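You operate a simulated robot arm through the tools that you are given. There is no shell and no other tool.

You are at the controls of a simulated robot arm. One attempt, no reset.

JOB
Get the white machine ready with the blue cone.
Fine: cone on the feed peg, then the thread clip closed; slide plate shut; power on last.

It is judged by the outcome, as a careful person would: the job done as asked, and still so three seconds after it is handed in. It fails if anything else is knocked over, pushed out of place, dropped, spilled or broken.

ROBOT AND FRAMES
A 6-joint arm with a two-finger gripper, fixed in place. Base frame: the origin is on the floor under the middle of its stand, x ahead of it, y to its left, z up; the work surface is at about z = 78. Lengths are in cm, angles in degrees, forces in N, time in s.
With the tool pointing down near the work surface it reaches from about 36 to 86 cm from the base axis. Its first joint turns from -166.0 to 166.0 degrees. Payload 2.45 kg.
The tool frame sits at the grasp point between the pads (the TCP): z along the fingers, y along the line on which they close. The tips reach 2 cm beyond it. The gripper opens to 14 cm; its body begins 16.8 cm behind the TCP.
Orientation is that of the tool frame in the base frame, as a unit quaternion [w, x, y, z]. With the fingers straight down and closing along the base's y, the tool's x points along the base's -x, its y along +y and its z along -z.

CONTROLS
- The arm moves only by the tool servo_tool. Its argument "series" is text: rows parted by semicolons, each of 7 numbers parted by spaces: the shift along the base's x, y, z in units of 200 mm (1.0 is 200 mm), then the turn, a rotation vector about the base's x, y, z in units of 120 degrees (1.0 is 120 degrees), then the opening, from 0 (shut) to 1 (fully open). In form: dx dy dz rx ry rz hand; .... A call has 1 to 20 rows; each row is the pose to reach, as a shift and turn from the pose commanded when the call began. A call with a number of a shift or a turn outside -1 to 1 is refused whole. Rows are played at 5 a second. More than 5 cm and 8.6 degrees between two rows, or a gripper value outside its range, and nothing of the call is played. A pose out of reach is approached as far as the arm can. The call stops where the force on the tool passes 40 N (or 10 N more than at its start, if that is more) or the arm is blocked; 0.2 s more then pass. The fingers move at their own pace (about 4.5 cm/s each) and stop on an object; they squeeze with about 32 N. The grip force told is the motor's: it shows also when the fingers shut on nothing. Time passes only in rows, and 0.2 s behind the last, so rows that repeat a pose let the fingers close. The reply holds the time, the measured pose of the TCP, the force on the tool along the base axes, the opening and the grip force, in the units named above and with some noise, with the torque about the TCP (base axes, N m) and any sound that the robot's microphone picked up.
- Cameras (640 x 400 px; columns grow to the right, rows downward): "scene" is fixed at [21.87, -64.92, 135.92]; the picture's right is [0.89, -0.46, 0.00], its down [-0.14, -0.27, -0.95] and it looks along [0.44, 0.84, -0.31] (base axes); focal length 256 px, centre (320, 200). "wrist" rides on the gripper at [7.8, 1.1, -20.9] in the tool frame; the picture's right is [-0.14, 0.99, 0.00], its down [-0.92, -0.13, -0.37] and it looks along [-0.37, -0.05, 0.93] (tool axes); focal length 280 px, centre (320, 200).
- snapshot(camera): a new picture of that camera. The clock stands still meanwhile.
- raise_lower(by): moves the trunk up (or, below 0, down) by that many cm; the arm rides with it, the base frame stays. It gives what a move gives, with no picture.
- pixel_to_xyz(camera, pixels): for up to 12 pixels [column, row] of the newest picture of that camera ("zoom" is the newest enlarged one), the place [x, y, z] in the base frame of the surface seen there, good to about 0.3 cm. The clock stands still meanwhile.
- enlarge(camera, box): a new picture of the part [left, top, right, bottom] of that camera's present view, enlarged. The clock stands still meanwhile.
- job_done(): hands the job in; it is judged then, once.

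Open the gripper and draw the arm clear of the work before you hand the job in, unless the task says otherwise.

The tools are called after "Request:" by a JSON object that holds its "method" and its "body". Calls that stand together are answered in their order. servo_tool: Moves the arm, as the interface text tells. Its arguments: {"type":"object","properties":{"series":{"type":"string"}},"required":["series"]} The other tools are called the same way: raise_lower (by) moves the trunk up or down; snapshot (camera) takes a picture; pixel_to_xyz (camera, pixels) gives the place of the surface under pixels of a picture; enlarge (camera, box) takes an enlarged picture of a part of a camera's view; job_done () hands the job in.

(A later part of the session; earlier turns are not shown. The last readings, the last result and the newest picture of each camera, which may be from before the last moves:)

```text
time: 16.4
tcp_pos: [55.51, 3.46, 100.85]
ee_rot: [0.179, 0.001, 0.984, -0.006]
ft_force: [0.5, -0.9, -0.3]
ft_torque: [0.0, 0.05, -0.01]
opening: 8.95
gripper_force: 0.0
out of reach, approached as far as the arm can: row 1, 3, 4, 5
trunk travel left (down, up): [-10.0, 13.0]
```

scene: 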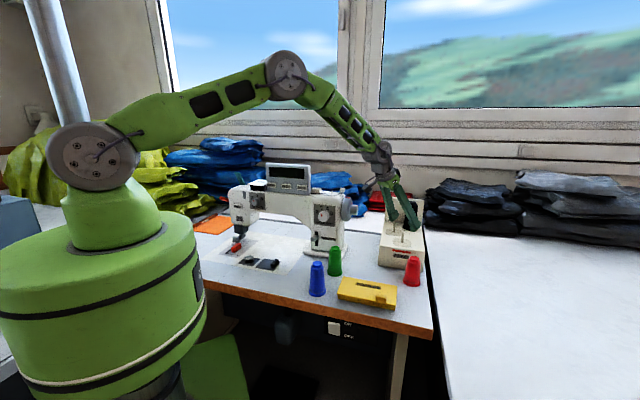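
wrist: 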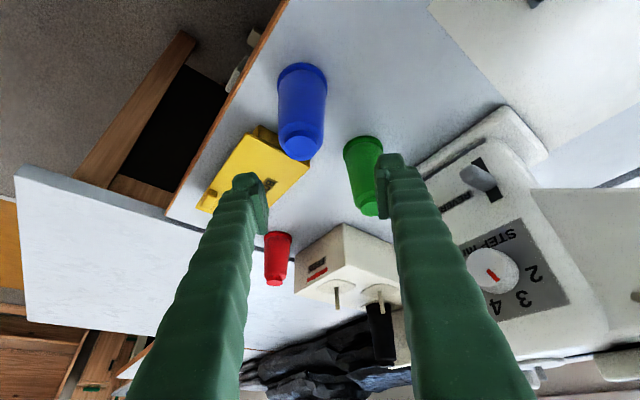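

The tilt is now about 20.6° but the reply still says out of reach. I look at the arm itself to understand its geometry.

Request:
{"method": "snapshot", "body": {"camera": "scene"}}

Request:
{"method": "snapshot", "body": {"camera": "wrist"}}

```text
taken
```

scene: 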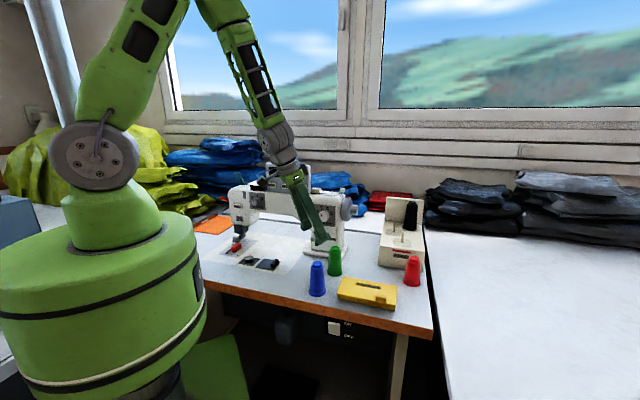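

```text
taken
```

wrist: 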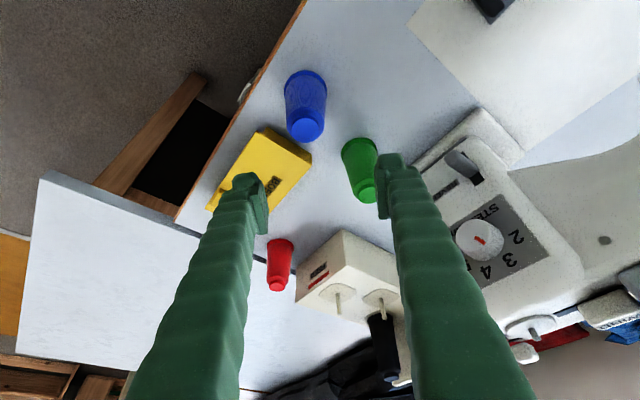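

The forearm and the tool now look nearly in line (wrist joint near (275,138)), so this is likely a wrist singularity. I read the positions of the arm's joints from the scene picture.

Request:
{"method": "enlarge", "body": {"camera": "scene", "box": [200, 0, 360, 100]}}

Request:
{"method": "enlarge", "body": {"camera": "scene", "box": [230, 90, 350, 260]}}

Request:
{"method": "pixel_to_xyz", "body": {"camera": "scene", "pixels": [[97, 158], [276, 135], [285, 165], [265, 115], [235, 20], [285, 180], [318, 238], [330, 241], [140, 40], [290, 150]]}}

```text
4.00 times, centred on (280, 50) of scene
```

zoom: 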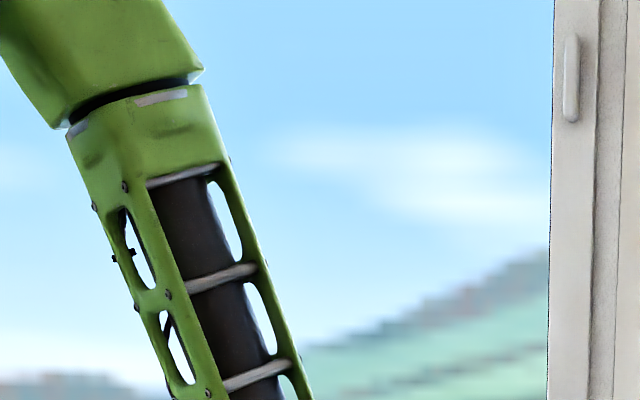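

```text
2.35 times, centred on (290, 175) of scene
```

zoom: 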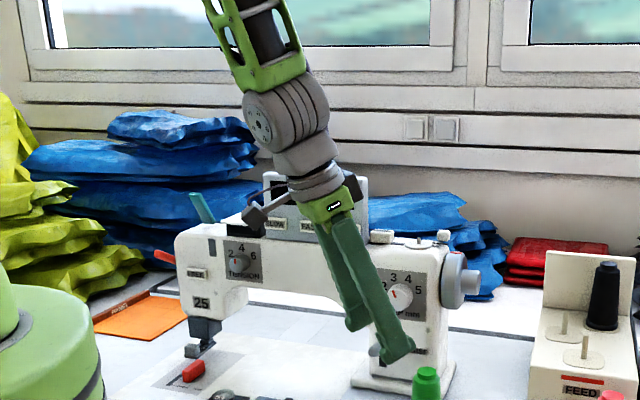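

```text
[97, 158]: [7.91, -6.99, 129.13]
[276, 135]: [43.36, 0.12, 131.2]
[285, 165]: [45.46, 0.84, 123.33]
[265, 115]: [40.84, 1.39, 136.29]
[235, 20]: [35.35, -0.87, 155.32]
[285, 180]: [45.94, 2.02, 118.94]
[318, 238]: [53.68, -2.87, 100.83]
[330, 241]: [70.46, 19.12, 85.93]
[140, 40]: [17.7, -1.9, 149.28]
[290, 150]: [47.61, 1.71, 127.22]
```

The wrist pitch joint is at about (44.5, 2, 131), in line with the forearm, and my tool is yawed 2° off the arm's plane, which is what hurts at this singularity. I turn the tool 2.4° about z into the arm's plane and check the pose.

Request:
{"method": "servo_tool", "body": {"series": "0 0 0 0 0 0.01 0.64; 0 0 0 0 0 0.02 0.64; 0 0 0 0 0 0.02 0.64; 0 0 0 0 0 0.02 0.64"}}

```text
time: 17.4
tcp_pos: [55.38, 3.34, 100.89]
ee_rot: [0.174, -0.022, 0.984, 0.004]
ft_force: [0.0, 0.3, 0.4]
ft_torque: [-0.01, 0.0, 0.01]
opening: 8.96
gripper_force: 0.1
trunk travel left (down, up): [-10.0, 13.0]
```

The orientation is now exact with no reach warning, at (55.38, 3.34, 100.89). I shift over the cone axis and go down to z 93.

Request:
{"method": "servo_tool", "body": {"series": "0.01 -0.03 -0.1 0 0 -0.005 0.64; 0.02 -0.05 -0.2 0 0 -0.008 0.64; 0.02 -0.05 -0.4 0 0 -0.008 0.64; 0.02 -0.05 -0.4 0 0 -0.008 0.64"}}

Request:
{"method": "snapshot", "body": {"camera": "wrist"}}

Request:
{"method": "enlarge", "body": {"camera": "scene", "box": [270, 200, 370, 310]}}

```text
time: 18.4
tcp_pos: [53.54, 4.1, 93.19]
ee_rot: [0.149, -0.006, 0.989, -0.02]
ft_force: [0.4, -0.2, -0.7]
ft_torque: [-0.07, 0.06, 0.0]
opening: 8.97
gripper_force: 0.0
out of reach, approached as far as the arm can: row 1, 2, 3
trunk travel left (down, up): [-10.0, 13.0]
```

```text
taken
```

wrist: 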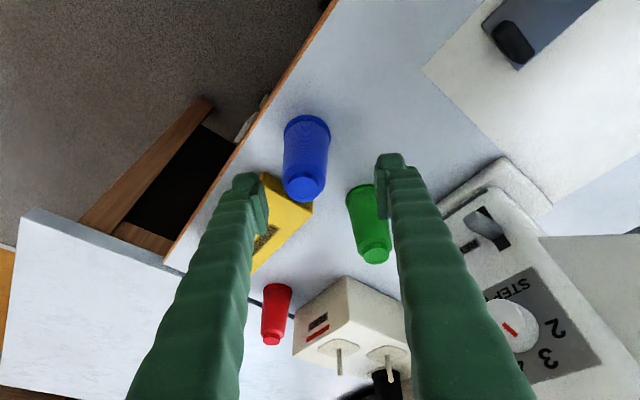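

```text
3.64 times, centred on (320, 255) of scene
```

zoom: 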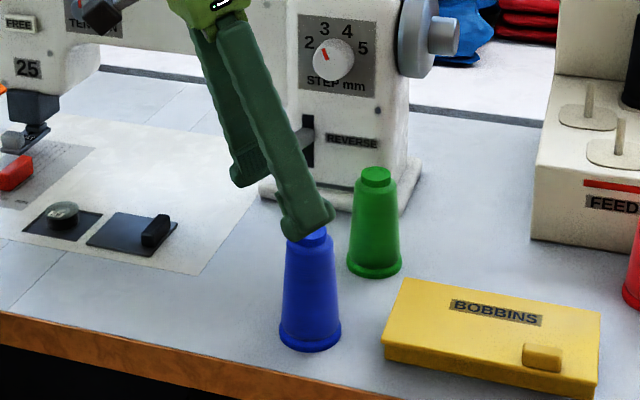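

Row 4 was accepted as reachable, so the arm may still be moving. I hold for a second to see where it settles.

Request:
{"method": "servo_tool", "body": {"series": "0 0 0 0 0 0 0.64; 0 0 0 0 0 0 0.64; 0 0 0 0 0 0 0.64; 0 0 0 0 0 0 0.64; 0 0 0 0 0 0 0.64"}}

Request:
{"method": "enlarge", "body": {"camera": "scene", "box": [220, 60, 350, 260]}}

```text
time: 19.6
tcp_pos: [53.52, 3.95, 93.32]
ee_rot: [0.149, -0.005, 0.989, -0.021]
ft_force: [-0.6, -0.3, 0.1]
ft_torque: [0.02, -0.05, 0.01]
opening: 8.98
gripper_force: 0.1
trunk travel left (down, up): [-10.0, 13.0]
```

```text
2.00 times, centred on (285, 160) of scene
```

zoom: 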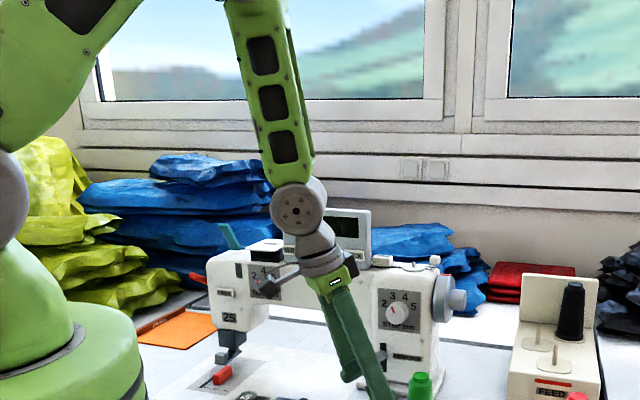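

It settled at (53.52, 3.95, 93.3) with the wrist flipped past the singularity. Since the cone is round, I can dodge it by yawing the tool −45° (tilt toward +x,−y), so I rotate there while rising a little to z 96 above the cone.

Request:
{"method": "servo_tool", "body": {"series": "0.01 -0.01 0.1 0.0014 -0.0044 -0.0535 0.64; 0.03 -0.02 0.15 0.0029 -0.0089 -0.107 0.64; 0.05 -0.035 0.15 0.0043 -0.0133 -0.1605 0.64; 0.07 -0.05 0.15 0.0057 -0.0177 -0.214 0.64; 0.09 -0.065 0.15 0.0071 -0.0221 -0.2675 0.64; 0.105 -0.075 0.15 0.0086 -0.0266 -0.321 0.64; 0.1165 -0.083 0.15 0.01 -0.031 -0.3745 0.64; 0.1165 -0.083 0.15 0.01 -0.031 -0.3745 0.64; 0.1165 -0.083 0.15 0.01 -0.031 -0.3745 0.64"}}

Request:
{"method": "snapshot", "body": {"camera": "wrist"}}

Request:
{"method": "enlarge", "body": {"camera": "scene", "box": [220, 60, 350, 260]}}

```text
time: 21.6
tcp_pos: [58.25, 0.81, 95.89]
ee_rot: [0.193, 0.366, 0.909, -0.055]
ft_force: [0.1, -0.1, -0.2]
ft_torque: [0.01, 0.01, 0.0]
opening: 8.96
gripper_force: 0.1
trunk travel left (down, up): [-10.0, 13.0]
```

```text
taken
```

wrist: 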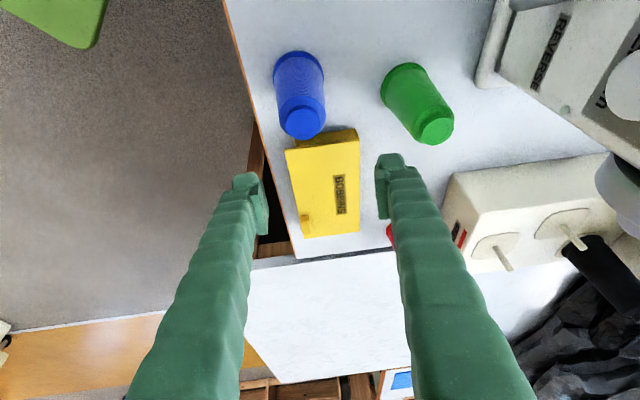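

```text
2.00 times, centred on (285, 160) of scene
```

zoom: 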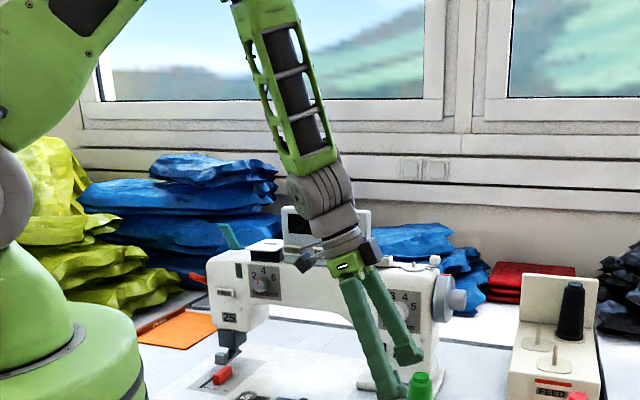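

Now the arm follows cleanly, at (58.25, 0.81, 95.89) with tilt 23°. I trim the orientation to exactly 20° tilt and −45° yaw and centre over the cone.

Request:
{"method": "servo_tool", "body": {"series": "-0.06 0.038 0 0.0016 0.016 -0.0065 0.64; -0.12 0.076 0 0.0033 0.0316 -0.013 0.64; -0.12 0.076 0 0.0033 0.0316 -0.013 0.64; -0.12 0.076 0 0.0033 0.0316 -0.013 0.64"}}

Request:
{"method": "snapshot", "body": {"camera": "wrist"}}

Request:
{"method": "enlarge", "body": {"camera": "wrist", "box": [255, 40, 355, 150]}}

```text
time: 22.6
tcp_pos: [55.69, 2.19, 95.93]
ee_rot: [0.16, 0.377, 0.91, -0.067]
ft_force: [-0.1, -0.5, -1.2]
ft_torque: [-0.04, 0.0, 0.03]
opening: 8.97
gripper_force: 0.0
trunk travel left (down, up): [-10.0, 13.0]
```

```text
taken
```

wrist: 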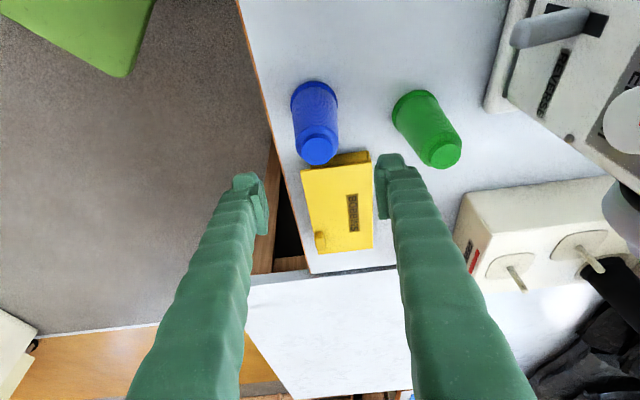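

```text
3.64 times, centred on (305, 95) of wrist
```

zoom: 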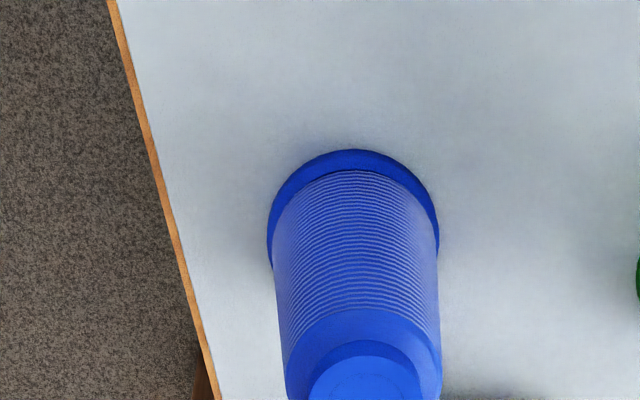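

The orientation is exact and the cone at (317,145) lies midway between the fingertips (250 and 382). I measure the cone's top disc from here.

Request:
{"method": "enlarge", "body": {"camera": "wrist", "box": [285, 110, 350, 170]}}

Request:
{"method": "pixel_to_xyz", "body": {"camera": "zoom", "pixels": [[325, 260], [290, 260], [360, 260], [325, 235], [325, 290], [325, 150], [250, 150], [400, 150], [325, 60], [325, 320]]}}

```text
6.67 times, centred on (318, 140) of wrist
```

zoom: 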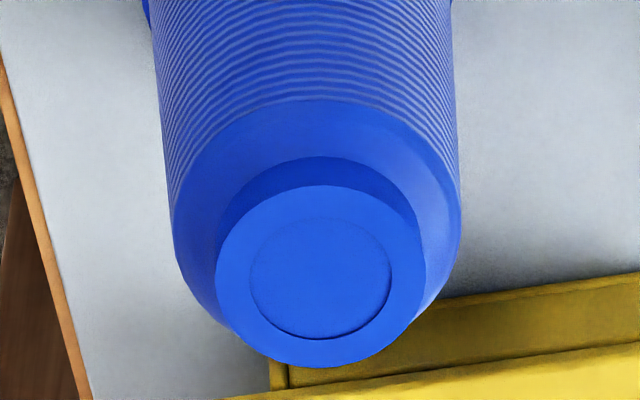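

```text
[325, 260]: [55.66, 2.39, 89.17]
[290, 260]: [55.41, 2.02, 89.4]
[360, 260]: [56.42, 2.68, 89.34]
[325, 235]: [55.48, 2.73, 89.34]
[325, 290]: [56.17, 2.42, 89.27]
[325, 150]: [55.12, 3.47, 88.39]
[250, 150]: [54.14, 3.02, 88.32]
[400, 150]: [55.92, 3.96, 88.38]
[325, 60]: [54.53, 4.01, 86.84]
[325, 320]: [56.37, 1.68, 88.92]
```

The cone axis reads (55.8, 2.35), top at 89.25, matching the earlier estimate. I descend straight down so the pads straddle the cone at z 84.

Request:
{"method": "servo_tool", "body": {"series": "0.005 0.008 -0.15 0 0 0 0.64; 0.005 0.008 -0.3 0 0 0 0.64; 0.005 0.008 -0.45 0 0 0 0.64; 0.005 0.008 -0.6 0 0 0 0.64; 0.005 0.008 -0.6 0 0 0 0.64"}}

Request:
{"method": "snapshot", "body": {"camera": "wrist"}}

Request:
{"method": "enlarge", "body": {"camera": "scene", "box": [260, 190, 380, 310]}}

```text
time: 23.8
tcp_pos: [55.81, 2.57, 83.66]
ee_rot: [0.16, 0.376, 0.91, -0.066]
ft_force: [0.1, 0.0, -0.3]
ft_torque: [0.03, -0.02, 0.0]
opening: 8.97
gripper_force: 0.0
trunk travel left (down, up): [-10.0, 13.0]
```

```text
taken
```

wrist: 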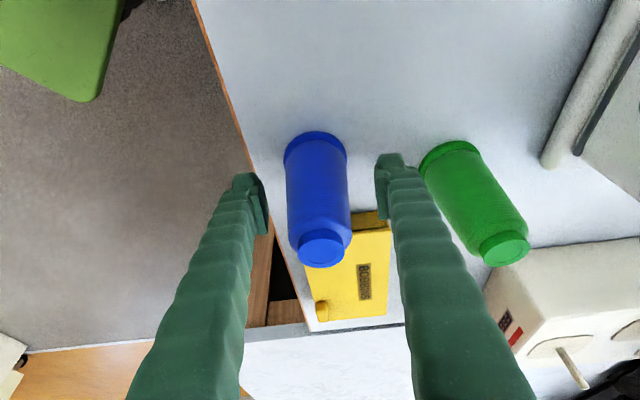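

```text
3.33 times, centred on (320, 250) of scene
```

zoom: 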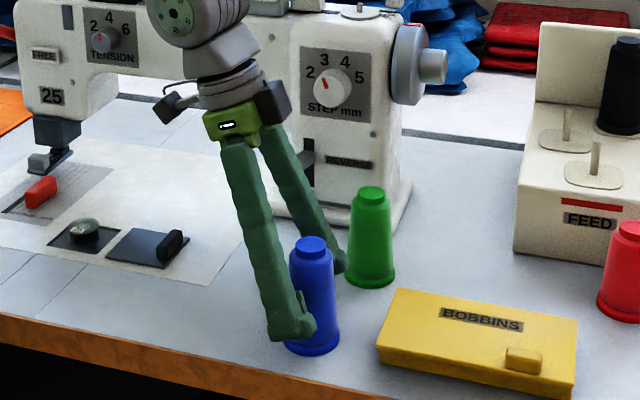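

The cone stands between the pads, with gaps on both sides in the wrist view. I close the fingers on it without moving.

Request:
{"method": "servo_tool", "body": {"series": "0 0 0 0 0 0 0.4; 0 0 0 0 0 0 0.2; 0 0 0 0 0 0 0.1; 0 0 0 0 0 0 0.1; 0 0 0 0 0 0 0.1; 0 0 0 0 0 0 0.1"}}

Request:
{"method": "snapshot", "body": {"camera": "wrist"}}

Request:
{"method": "enlarge", "body": {"camera": "scene", "box": [260, 190, 380, 310]}}

```text
time: 25.2
tcp_pos: [55.9, 2.55, 83.62]
ee_rot: [0.16, 0.377, 0.91, -0.065]
ft_force: [-0.9, -1.0, -1.1]
ft_torque: [0.01, -0.01, 0.02]
opening: 5.1
gripper_force: 32.0
trunk travel left (down, up): [-10.0, 13.0]
```

```text
taken
```

wrist: 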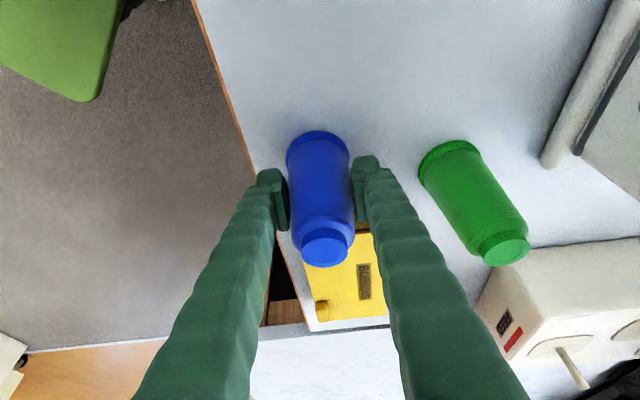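

```text
3.33 times, centred on (320, 250) of scene
```

zoom: 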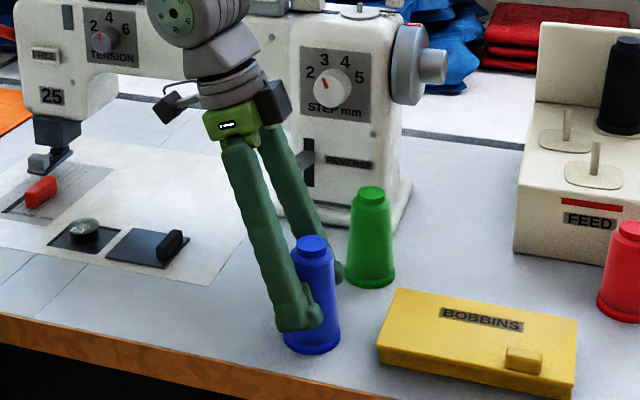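

The grip holds at 5.1 cm with 32 N. I lift straight up, first 2 cm, then to about z 101.

Request:
{"method": "servo_tool", "body": {"series": "0 0 0.05 0 0 0 0.1; 0 0 0.1 0 0 0 0.1; 0 0 0.25 0 0 0 0.1; 0 0 0.4 0 0 0 0.1; 0 0 0.55 0 0 0 0.1; 0 0 0.7 0 0 0 0.1; 0 0 0.88 0 0 0 0.1; 0 0 0.88 0 0 0 0.1"}}

Request:
{"method": "snapshot", "body": {"camera": "wrist"}}

Request:
{"method": "snapshot", "body": {"camera": "scene"}}

```text
time: 27.0
tcp_pos: [55.75, 2.36, 101.42]
ee_rot: [0.161, 0.377, 0.91, -0.066]
ft_force: [0.6, 0.5, -2.1]
ft_torque: [0.01, -0.02, 0.02]
opening: 5.13
gripper_force: 31.7
trunk travel left (down, up): [-10.0, 13.0]
```

```text
taken
```

wrist: 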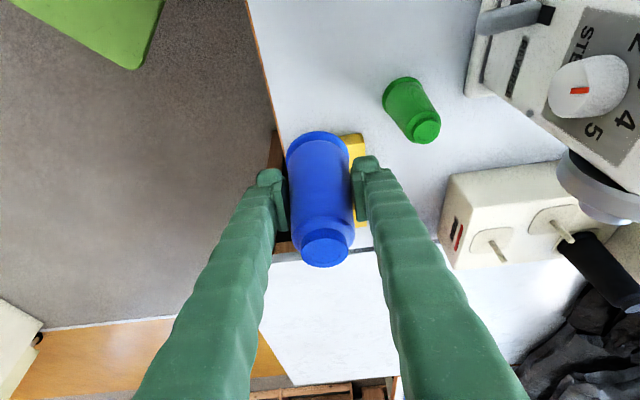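

```text
taken
```

scene: 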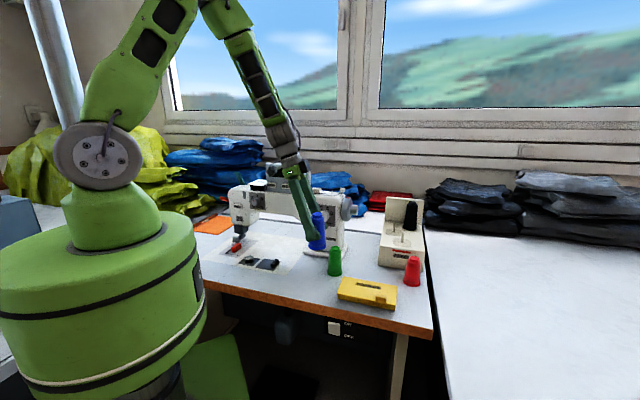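

The cone is held upright at z 101.4. I carry it outward along y 2.4 to x 75, then turn the yaw back from −45° to about +1.5°.

Request:
{"method": "servo_tool", "body": {"series": "0.18 0 0.05 0 0 0 0.1; 0.36 0 0.1 0 0 0 0.1; 0.55 0 0.1 0 0 0 0.1; 0.75 0 0.1 0 0 0 0.1; 0.95 0 0.1 0 0 0 0.1; 0.95 0 0.1 0 0 0.0554 0.1; 0.95 0 0.1 0 0 0.1108 0.1; 0.95 0 0.1 0 0 0.1662 0.1; 0.95 0 0.1 0 0 0.2216 0.1; 0.95 0 0.1 0 0 0.277 0.1; 0.95 0 0.1 0 0 0.3324 0.1; 0.95 0 0.1 0 0 0.3875 0.1; 0.95 0 0.1 0 0 0.3875 0.1"}}

Request:
{"method": "snapshot", "body": {"camera": "wrist"}}

Request:
{"method": "snapshot", "body": {"camera": "scene"}}

```text
time: 29.8
tcp_pos: [74.84, 2.38, 103.43]
ee_rot: [0.175, -0.013, 0.985, 0.003]
ft_force: [0.5, 1.5, -2.1]
ft_torque: [0.0, -0.02, 0.04]
opening: 5.13
gripper_force: 32.4
trunk travel left (down, up): [-10.0, 13.0]
```

```text
taken
```

wrist: 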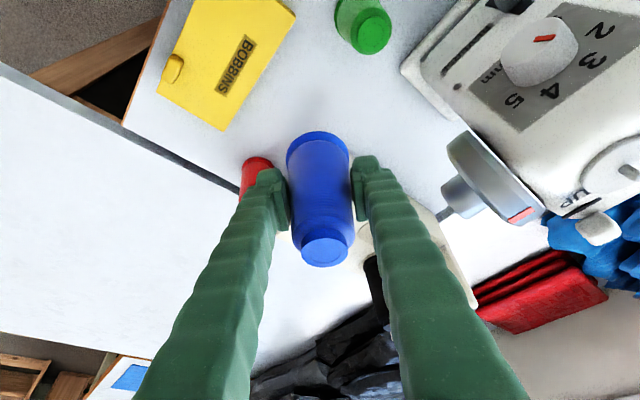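

```text
taken
```

scene: 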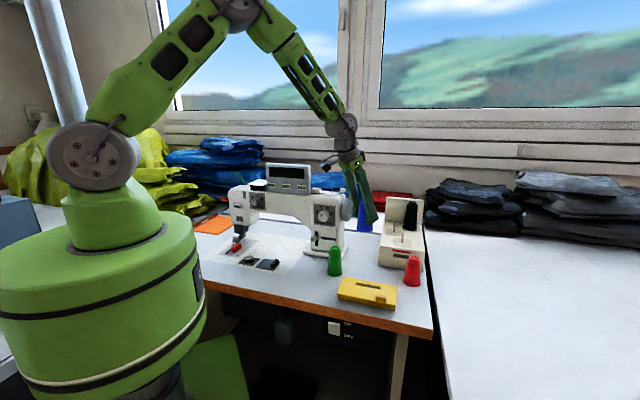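

The cone is carried cleanly and the yaw is now 1.5°. I continue out above the peg at (94.5, 2.45), staying at z 103.4.

Request:
{"method": "servo_tool", "body": {"series": "0.2 0 0 0 0 0 0.1; 0.4 0 0 0 0 0 0.1; 0.6 0 0 0 0 0 0.1; 0.8 0 0 0 0 0 0.1; 0.98 0.004 0 0 0 0 0.1; 0.98 0.004 0 0 0 0 0.1; 0.98 0.004 0 0 0 0 0.1"}}

Request:
{"method": "snapshot", "body": {"camera": "wrist"}}

Request:
{"method": "enlarge", "body": {"camera": "scene", "box": [350, 150, 450, 280]}}

```text
time: 31.4
tcp_pos: [94.55, 2.5, 103.43]
ee_rot: [0.174, -0.013, 0.985, 0.002]
ft_force: [-0.2, 0.2, -1.4]
ft_torque: [-0.02, -0.04, -0.03]
opening: 5.1
gripper_force: 32.2
trunk travel left (down, up): [-10.0, 13.0]
```

```text
taken
```

wrist: 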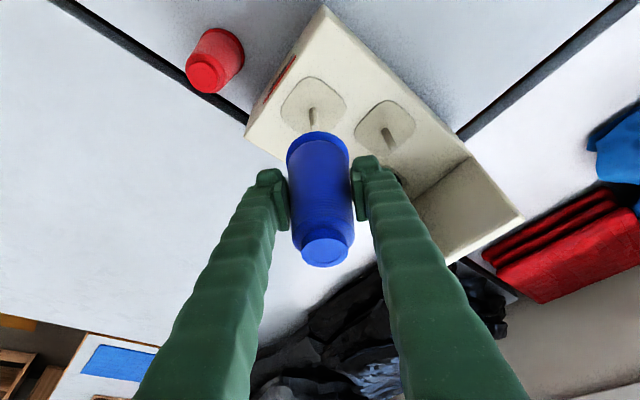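

```text
3.08 times, centred on (400, 215) of scene
```

zoom: 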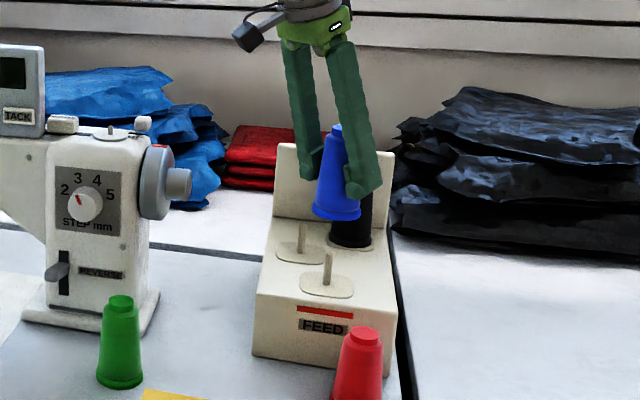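

The cone hangs above the peg; scene zoom shows its base centre near column 405.5 and the peg tip near 402–403. I zoom in tighter to compare the cone base and the peg before lowering.

Request:
{"method": "enlarge", "body": {"camera": "scene", "box": [380, 195, 430, 250]}}

Request:
{"method": "pixel_to_xyz", "body": {"camera": "zoom", "pixels": [[319, 120], [340, 160], [360, 170], [380, 160], [310, 290], [300, 330], [360, 120], [400, 150]]}}

Request:
{"method": "enlarge", "body": {"camera": "wrist", "box": [270, 70, 370, 180]}}

Request:
{"method": "pixel_to_xyz", "body": {"camera": "zoom", "pixels": [[300, 200], [300, 180], [345, 235], [345, 260], [345, 300], [280, 280], [420, 280], [350, 380]]}}

```text
7.27 times, centred on (405, 222) of scene
```

zoom: 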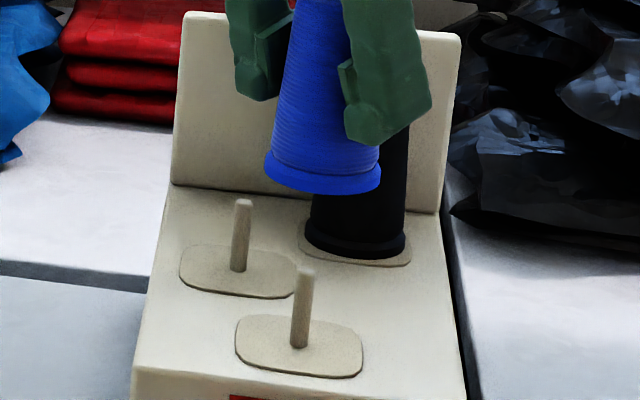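

```text
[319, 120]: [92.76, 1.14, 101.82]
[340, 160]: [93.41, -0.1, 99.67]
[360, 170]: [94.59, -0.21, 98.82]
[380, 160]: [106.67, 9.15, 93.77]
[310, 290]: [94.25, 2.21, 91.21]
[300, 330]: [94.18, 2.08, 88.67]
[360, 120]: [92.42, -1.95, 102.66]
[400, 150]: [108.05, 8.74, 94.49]
```

```text
3.64 times, centred on (320, 125) of wrist
```

zoom: 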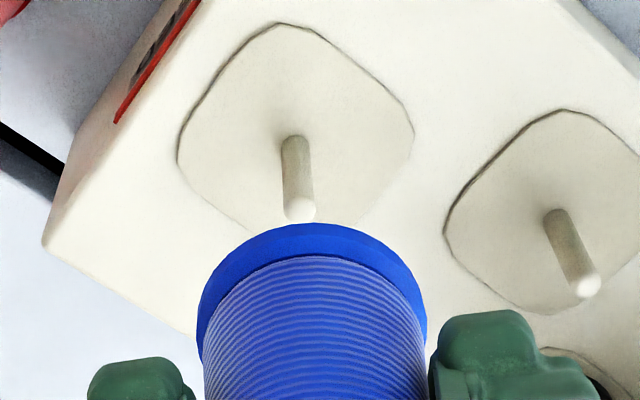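

```text
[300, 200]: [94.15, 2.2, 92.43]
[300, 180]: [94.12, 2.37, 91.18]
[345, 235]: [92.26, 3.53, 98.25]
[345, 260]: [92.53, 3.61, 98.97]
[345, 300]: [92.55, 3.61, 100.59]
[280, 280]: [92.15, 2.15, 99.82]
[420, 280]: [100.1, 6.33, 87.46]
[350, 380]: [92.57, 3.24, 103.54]
```

Wrist view puts the cone axis roughly at x 94.75 and the peg at 94.45; the scene view also suggests the cone is about 0.4 cm too far toward image-right. I zoom once more for precise edge columns.

Request:
{"method": "enlarge", "body": {"camera": "scene", "box": [385, 210, 425, 248]}}

Request:
{"method": "enlarge", "body": {"camera": "wrist", "box": [285, 95, 355, 150]}}

```text
10.53 times, centred on (405, 229) of scene
```

zoom: 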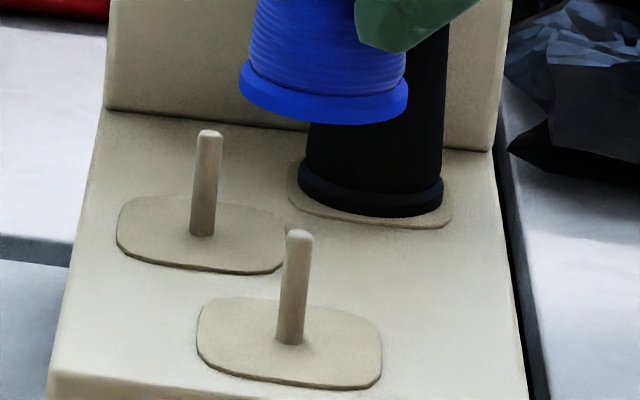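

```text
7.27 times, centred on (320, 122) of wrist
```

zoom: 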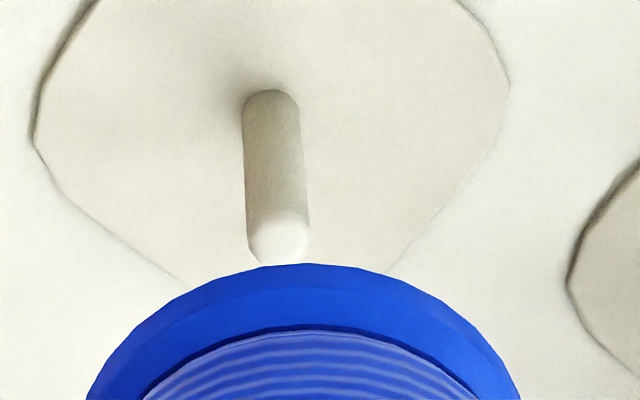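

Edge readings (flange 240–409, peg tip 299 in the scene zoom) and the wrist view both say the cone is about 0.4 cm too far in +x, with y good. I correct x by −0.38 and lower to leave the cone base about 1 cm above the peg tip.

Request:
{"method": "servo_tool", "body": {"series": "-0.019 -0.002 -0.07 0 0 0 0.1; -0.019 -0.002 -0.15 0 0 0 0.1; -0.019 -0.002 -0.22 0 0 0 0.1; -0.019 -0.002 -0.22 0 0 0 0.1; -0.019 -0.002 -0.22 0 0 0 0.1"}}

Request:
{"method": "snapshot", "body": {"camera": "wrist"}}

Request:
{"method": "enlarge", "body": {"camera": "scene", "box": [385, 210, 425, 248]}}

Request:
{"method": "enlarge", "body": {"camera": "wrist", "box": [285, 95, 355, 150]}}

```text
time: 32.6
tcp_pos: [94.22, 2.48, 98.98]
ee_rot: [0.173, -0.013, 0.985, 0.003]
ft_force: [0.4, 0.1, -2.1]
ft_torque: [-0.01, 0.0, 0.03]
opening: 5.11
gripper_force: 32.4
trunk travel left (down, up): [-10.0, 13.0]
```

```text
taken
```

wrist: 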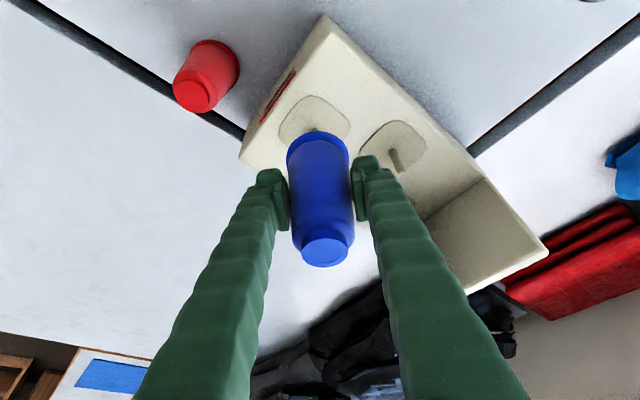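

```text
10.53 times, centred on (405, 229) of scene
```

zoom: 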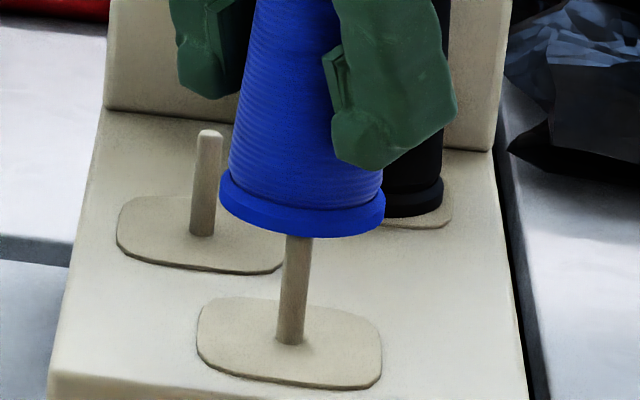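

```text
7.27 times, centred on (320, 122) of wrist
```

zoom: 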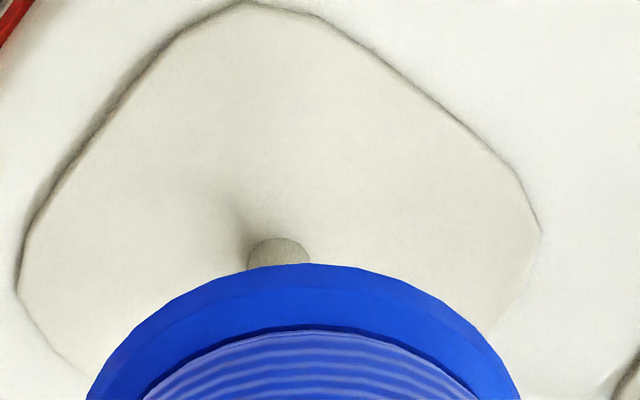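

The cone base is centred on the peg: flange edges 219–386 give centre 302.5 in the scene zoom against about 302.3 expected. I lower in small steps and watch the force as the peg tip enters.

Request:
{"method": "servo_tool", "body": {"series": "0.002 -0.002 -0.03 0 0 0 0.1; 0.002 -0.002 -0.06 0 0 0 0.1; 0.002 -0.002 -0.08 0 0 0 0.1; 0.002 -0.002 -0.08 0 0 0 0.1"}}

Request:
{"method": "enlarge", "body": {"camera": "scene", "box": [385, 210, 425, 248]}}

```text
time: 33.6
tcp_pos: [94.14, 2.44, 97.38]
ee_rot: [0.173, -0.013, 0.985, 0.003]
ft_force: [1.0, -0.4, -1.1]
ft_torque: [-0.03, 0.0, 0.0]
opening: 5.13
gripper_force: 32.4
trunk travel left (down, up): [-10.0, 13.0]
```

```text
10.53 times, centred on (405, 229) of scene
```

zoom: 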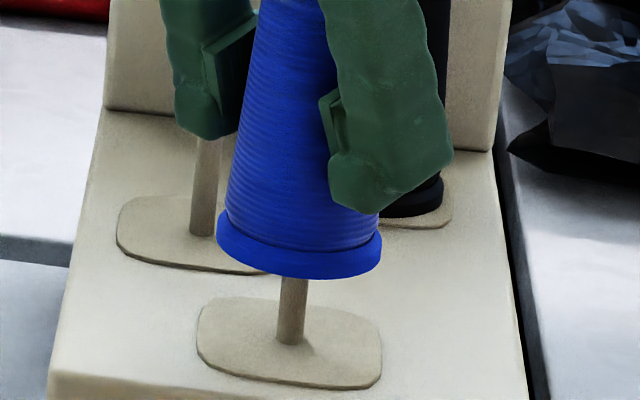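

No contact force, and the base should be just at the peg tip. I lower another 1.2 cm in small steps.

Request:
{"method": "servo_tool", "body": {"series": "0 0 -0.015 0 0 0 0.1; 0 0 -0.03 0 0 0 0.1; 0 0 -0.045 0 0 0 0.1; 0 0 -0.06 0 0 0 0.1; 0 0 -0.06 0 0 0 0.1"}}

Request:
{"method": "enlarge", "body": {"camera": "scene", "box": [385, 210, 425, 248]}}

```text
time: 34.8
tcp_pos: [94.0, 2.44, 96.21]
ee_rot: [0.173, -0.012, 0.985, 0.003]
ft_force: [0.0, -0.3, -1.3]
ft_torque: [-0.01, 0.0, -0.01]
opening: 5.11
gripper_force: 32.0
trunk travel left (down, up): [-10.0, 13.0]
```

```text
10.53 times, centred on (405, 229) of scene
```

zoom: 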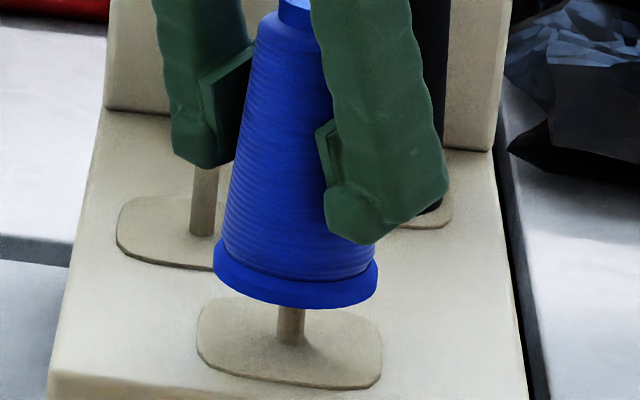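

Still no contact force with the base about 1.5 cm below the peg's tip height, so the peg is inside. I keep lowering to just above the seat.

Request:
{"method": "servo_tool", "body": {"series": "0 0 -0.03 0 0 0 0.1; 0 0 -0.06 0 0 0 0.1; 0 0 -0.09 0 0 0 0.1; 0 0 -0.12 0 0 0 0.1; 0 0 -0.12 0 0 0 0.1"}}

Request:
{"method": "enlarge", "body": {"camera": "scene", "box": [385, 210, 425, 248]}}

```text
time: 36.0
tcp_pos: [94.01, 2.33, 93.88]
ee_rot: [0.174, -0.013, 0.985, 0.003]
ft_force: [0.2, -0.5, -1.1]
ft_torque: [0.03, 0.02, 0.01]
opening: 5.11
gripper_force: 32.3
trunk travel left (down, up): [-10.0, 13.0]
```

```text
10.53 times, centred on (405, 229) of scene
```

zoom: 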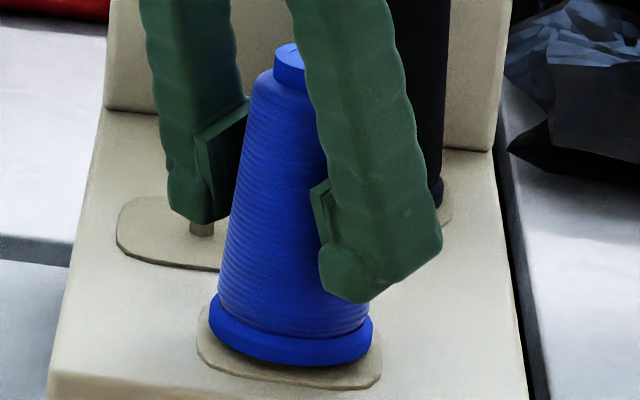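

The base is about 0.6 cm above the seat, still without force. I lower gently until it touches.

Request:
{"method": "servo_tool", "body": {"series": "0 0 -0.01 0 0 0 0.1; 0 0 -0.02 0 0 0 0.1; 0 0 -0.02 0 0 0 0.1"}}

Request:
{"method": "servo_tool", "body": {"series": "0 0 -0.005 0 0 0 0.1; 0 0 -0.01 0 0 0 0.1; 0 0 -0.01 0 0 0 0.1"}}

Request:
{"method": "enlarge", "body": {"camera": "scene", "box": [385, 210, 425, 248]}}

```text
time: 36.8
tcp_pos: [94.11, 2.36, 93.47]
ee_rot: [0.174, -0.013, 0.985, 0.003]
ft_force: [-0.7, 0.1, -0.6]
ft_torque: [0.02, 0.02, 0.01]
opening: 5.11
gripper_force: 31.8
trunk travel left (down, up): [-10.0, 13.0]
```

```text
time: 37.6
tcp_pos: [94.14, 2.36, 93.5]
ee_rot: [0.174, -0.012, 0.985, 0.002]
ft_force: [-1.8, -1.7, 4.4]
ft_torque: [0.06, 0.21, 0.09]
opening: 5.11
gripper_force: 32.1
trunk travel left (down, up): [-10.0, 13.0]
```

```text
10.53 times, centred on (405, 229) of scene
```

zoom: 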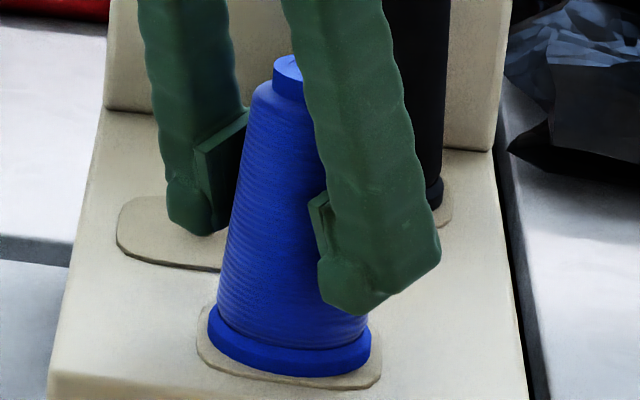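

The force turned to +4.4 N upward: the cone sits on the pad. I open the fingers to about 7.7 cm in place.

Request:
{"method": "servo_tool", "body": {"series": "0 0 0 0 0 0 0.4; 0 0 0 0 0 0 0.45; 0 0 0 0 0 0 0.5; 0 0 0 0 0 0 0.55; 0 0 0 0 0 0 0.55"}}

Request:
{"method": "snapshot", "body": {"camera": "wrist"}}

Request:
{"method": "enlarge", "body": {"camera": "scene", "box": [375, 200, 435, 250]}}

```text
time: 38.8
tcp_pos: [94.05, 2.44, 93.23]
ee_rot: [0.173, -0.013, 0.985, 0.001]
ft_force: [-0.4, -0.1, 0.2]
ft_torque: [0.02, 0.01, 0.01]
opening: 7.71
gripper_force: 0.1
trunk travel left (down, up): [-10.0, 13.0]
```

```text
taken
```

wrist: 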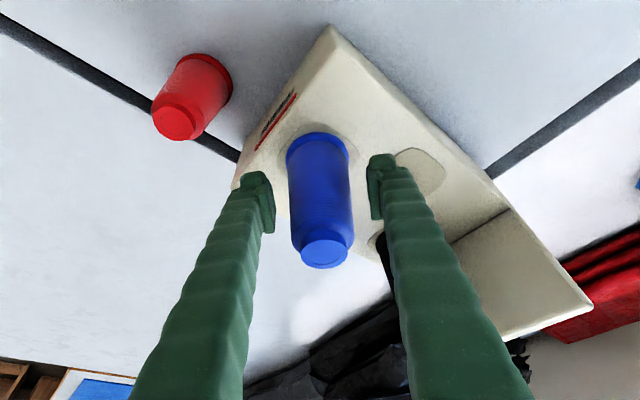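

```text
8.00 times, centred on (405, 225) of scene
```

zoom: 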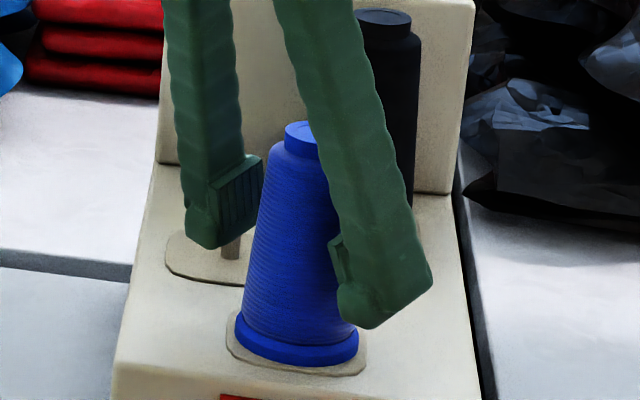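

The cone is free and upright on the feed peg, with gaps on both sides of it. I draw the hand back and up along the tool axis.

Request:
{"method": "servo_tool", "body": {"series": "-0.035 0 0.1 0 0 0 0.55; -0.07 0 0.2 0 0 0 0.55; -0.14 0 0.4 0 0 0 0.55; -0.21 0 0.6 0 0 0 0.55; -0.28 0 0.8 0 0 0 0.55; -0.4 0 1.0 0 0 0 0.55; -0.4 0 1.0 0 0 0 0.55"}}

Request:
{"method": "snapshot", "body": {"camera": "scene"}}

Request:
{"method": "enlarge", "body": {"camera": "scene", "box": [360, 190, 440, 260]}}

Request:
{"method": "enlarge", "body": {"camera": "wrist", "box": [220, 20, 440, 180]}}

```text
time: 40.4
tcp_pos: [86.11, 2.28, 113.19]
ee_rot: [0.173, -0.013, 0.985, 0.002]
ft_force: [1.0, 0.6, 0.1]
ft_torque: [-0.01, 0.0, 0.03]
opening: 7.68
gripper_force: 0.0
trunk travel left (down, up): [-10.0, 13.0]
```

```text
taken
```

scene: 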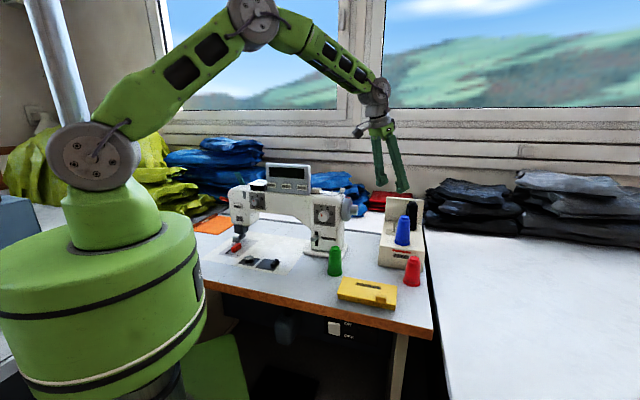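

```text
5.71 times, centred on (400, 225) of scene
```

zoom: 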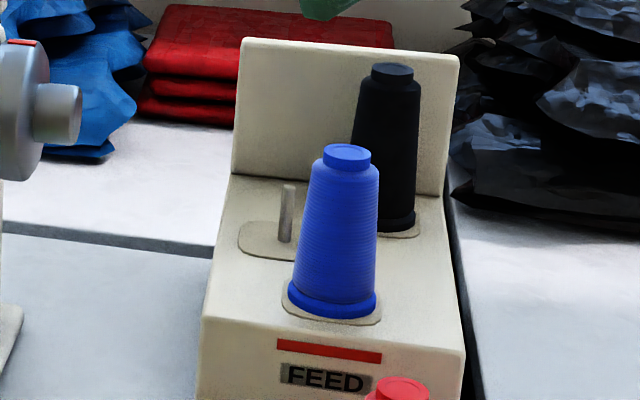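

```text
2.50 times, centred on (330, 100) of wrist
```

zoom: 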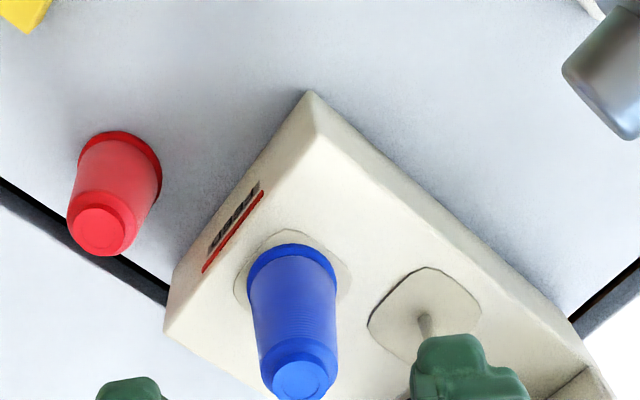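

The blue cone stands upright on the feed peg beside the black one. Now I go to the thread clip: first up and back, returning the tool to straight down.

Request:
{"method": "servo_tool", "body": {"series": "-0.16 0 0.14 0 0.028 -0.002 0.55; -0.33 0 0.28 0 0.056 -0.004 0.55; -0.5 0 0.42 0 0.084 -0.006 0.55; -0.66 0 0.56 0 0.112 -0.008 0.55; -0.83 0 0.7 0 0.14 -0.01 0.55; -1 0 0.85 0 0.167 -0.0125 0.55; -1 0 0.85 0 0.167 -0.0125 0.55"}}

Request:
{"method": "servo_tool", "body": {"series": "-0.16 0.17 0.04 0 0 0 0.4; -0.33 0.33 0.08 0 0 0 0.4; -0.5 0.5 0.12 0 0 0 0.3; -0.66 0.66 0.16 0 0 0 0.2; -0.83 0.83 0.2 0 0 0 0.1; -1 1 0.2 0 0 0 0; -1 1 0.2 0 0 0 0"}}

```text
time: 42.0
tcp_pos: [66.09, 2.16, 130.18]
ee_rot: [-0.001, 0.0, 1.0, 0.003]
ft_force: [0.3, -1.1, 0.7]
ft_torque: [0.0, 0.02, 0.0]
opening: 7.72
gripper_force: 0.1
trunk travel left (down, up): [-10.0, 13.0]
```

```text
time: 43.6
tcp_pos: [45.96, 22.41, 134.09]
ee_rot: [0.001, 0.001, 1.0, 0.003]
ft_force: [0.8, -0.4, 0.2]
ft_torque: [0.0, 0.0, 0.03]
opening: 0.01
gripper_force: 29.4
trunk travel left (down, up): [-10.0, 13.0]
```

The hand is high with closed fingers at (46, 22.4, 134). I move on toward the head to look at the THREAD lever.

Request:
{"method": "servo_tool", "body": {"series": "-0.12 0.2 0 0 0 0 0; -0.24 0.4 0 0 0 0 0; -0.36 0.6 0 0 0 0 0; -0.48 0.8 0 0 0 0 0; -0.6 1.0 0 0 0 0 0; -0.6 1.0 0 0 0 0 0"}}

Request:
{"method": "snapshot", "body": {"camera": "wrist"}}

Request:
{"method": "enlarge", "body": {"camera": "scene", "box": [225, 160, 275, 200]}}

```text
time: 45.0
tcp_pos: [33.92, 42.29, 134.23]
ee_rot: [0.0, 0.002, 1.0, 0.003]
ft_force: [0.0, -0.5, -0.5]
ft_torque: [-0.01, 0.04, -0.01]
opening: 0.01
gripper_force: 29.2
trunk travel left (down, up): [-10.0, 13.0]
```

```text
taken
```

wrist: 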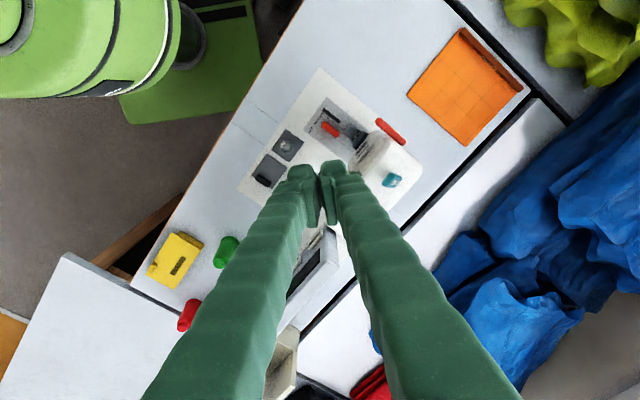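

```text
10.00 times, centred on (250, 180) of scene
```

zoom: 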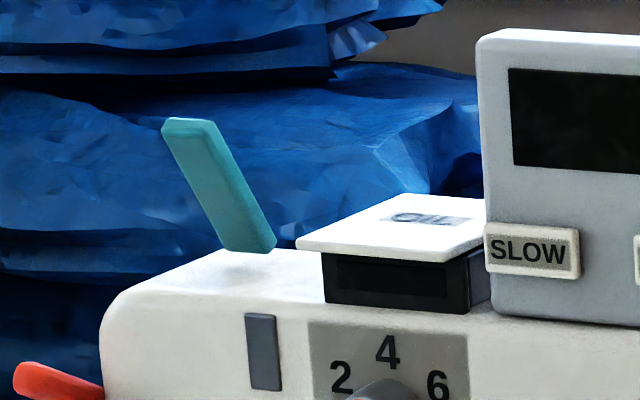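

The scene zoom shows the lever leaning from its foot near (255,245) up to (190,125). I read points along both its ends and on the head's top to get its geometry.

Request:
{"method": "pixel_to_xyz", "body": {"camera": "zoom", "pixels": [[170, 124], [205, 124], [215, 135], [195, 160], [215, 200], [235, 240], [255, 245], [270, 240], [225, 245], [200, 290], [150, 320], [290, 270]]}}

Request:
{"method": "enlarge", "body": {"camera": "wrist", "box": [360, 150, 420, 210]}}

Request:
{"method": "pixel_to_xyz", "body": {"camera": "zoom", "pixels": [[250, 190], [300, 160], [360, 180], [340, 200], [370, 230], [300, 240], [270, 200], [320, 180], [400, 200], [200, 250]]}}

```text
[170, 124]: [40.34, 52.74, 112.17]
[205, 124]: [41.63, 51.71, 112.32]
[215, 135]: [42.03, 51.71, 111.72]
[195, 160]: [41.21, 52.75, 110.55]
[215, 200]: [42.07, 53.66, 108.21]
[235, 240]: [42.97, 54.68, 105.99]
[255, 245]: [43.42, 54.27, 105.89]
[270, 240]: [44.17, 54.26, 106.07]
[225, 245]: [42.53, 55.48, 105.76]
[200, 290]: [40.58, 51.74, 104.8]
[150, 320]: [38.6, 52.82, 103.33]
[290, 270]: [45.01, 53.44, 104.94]
```

```text
6.67 times, centred on (390, 180) of wrist
```

zoom: 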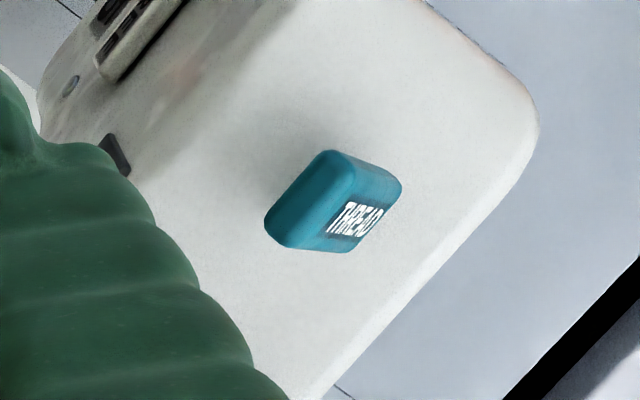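

```text
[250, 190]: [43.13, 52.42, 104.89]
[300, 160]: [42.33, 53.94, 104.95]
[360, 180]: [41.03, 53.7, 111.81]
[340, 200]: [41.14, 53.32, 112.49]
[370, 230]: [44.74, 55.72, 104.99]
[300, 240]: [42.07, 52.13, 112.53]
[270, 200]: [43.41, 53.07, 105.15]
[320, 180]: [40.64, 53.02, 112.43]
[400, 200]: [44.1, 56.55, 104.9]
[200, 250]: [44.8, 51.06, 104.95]
```

The lever's top edge is near (41.1, 52.2, 112.2) and its hinge end near (43.4, 54.7, 105.8), so it leans about 60° toward the front and should fold down frontward. I read the neighbouring OIL lid, the dark slot and the head edges for clearance.

Request:
{"method": "enlarge", "body": {"camera": "scene", "box": [225, 160, 275, 200]}}

Request:
{"method": "pixel_to_xyz", "body": {"camera": "zoom", "pixels": [[303, 243], [440, 255], [480, 205], [390, 197], [328, 300], [263, 320], [263, 385], [500, 40], [630, 45], [500, 310], [130, 300], [120, 360]]}}

Request:
{"method": "enlarge", "body": {"camera": "scene", "box": [215, 185, 275, 225]}}

```text
10.00 times, centred on (250, 180) of scene
```

zoom: 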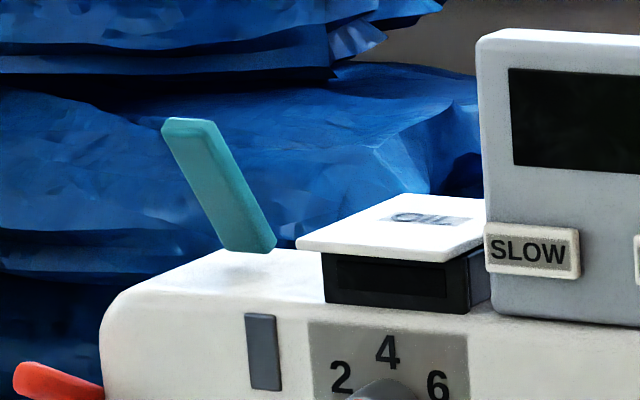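

```text
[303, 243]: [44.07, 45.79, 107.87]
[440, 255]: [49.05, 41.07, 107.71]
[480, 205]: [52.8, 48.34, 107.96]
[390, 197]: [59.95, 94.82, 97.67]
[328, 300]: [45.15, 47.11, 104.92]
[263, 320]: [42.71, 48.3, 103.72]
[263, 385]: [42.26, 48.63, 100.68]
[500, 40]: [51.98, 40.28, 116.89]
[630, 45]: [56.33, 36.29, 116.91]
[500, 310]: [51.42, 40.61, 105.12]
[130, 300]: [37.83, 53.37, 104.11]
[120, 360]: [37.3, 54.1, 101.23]
```

```text
10.00 times, centred on (245, 205) of scene
```

zoom: 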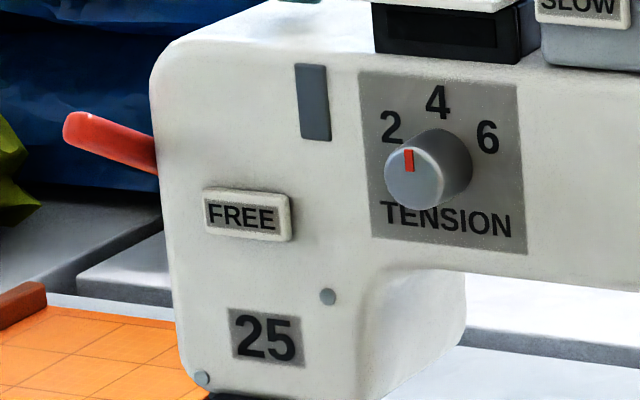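

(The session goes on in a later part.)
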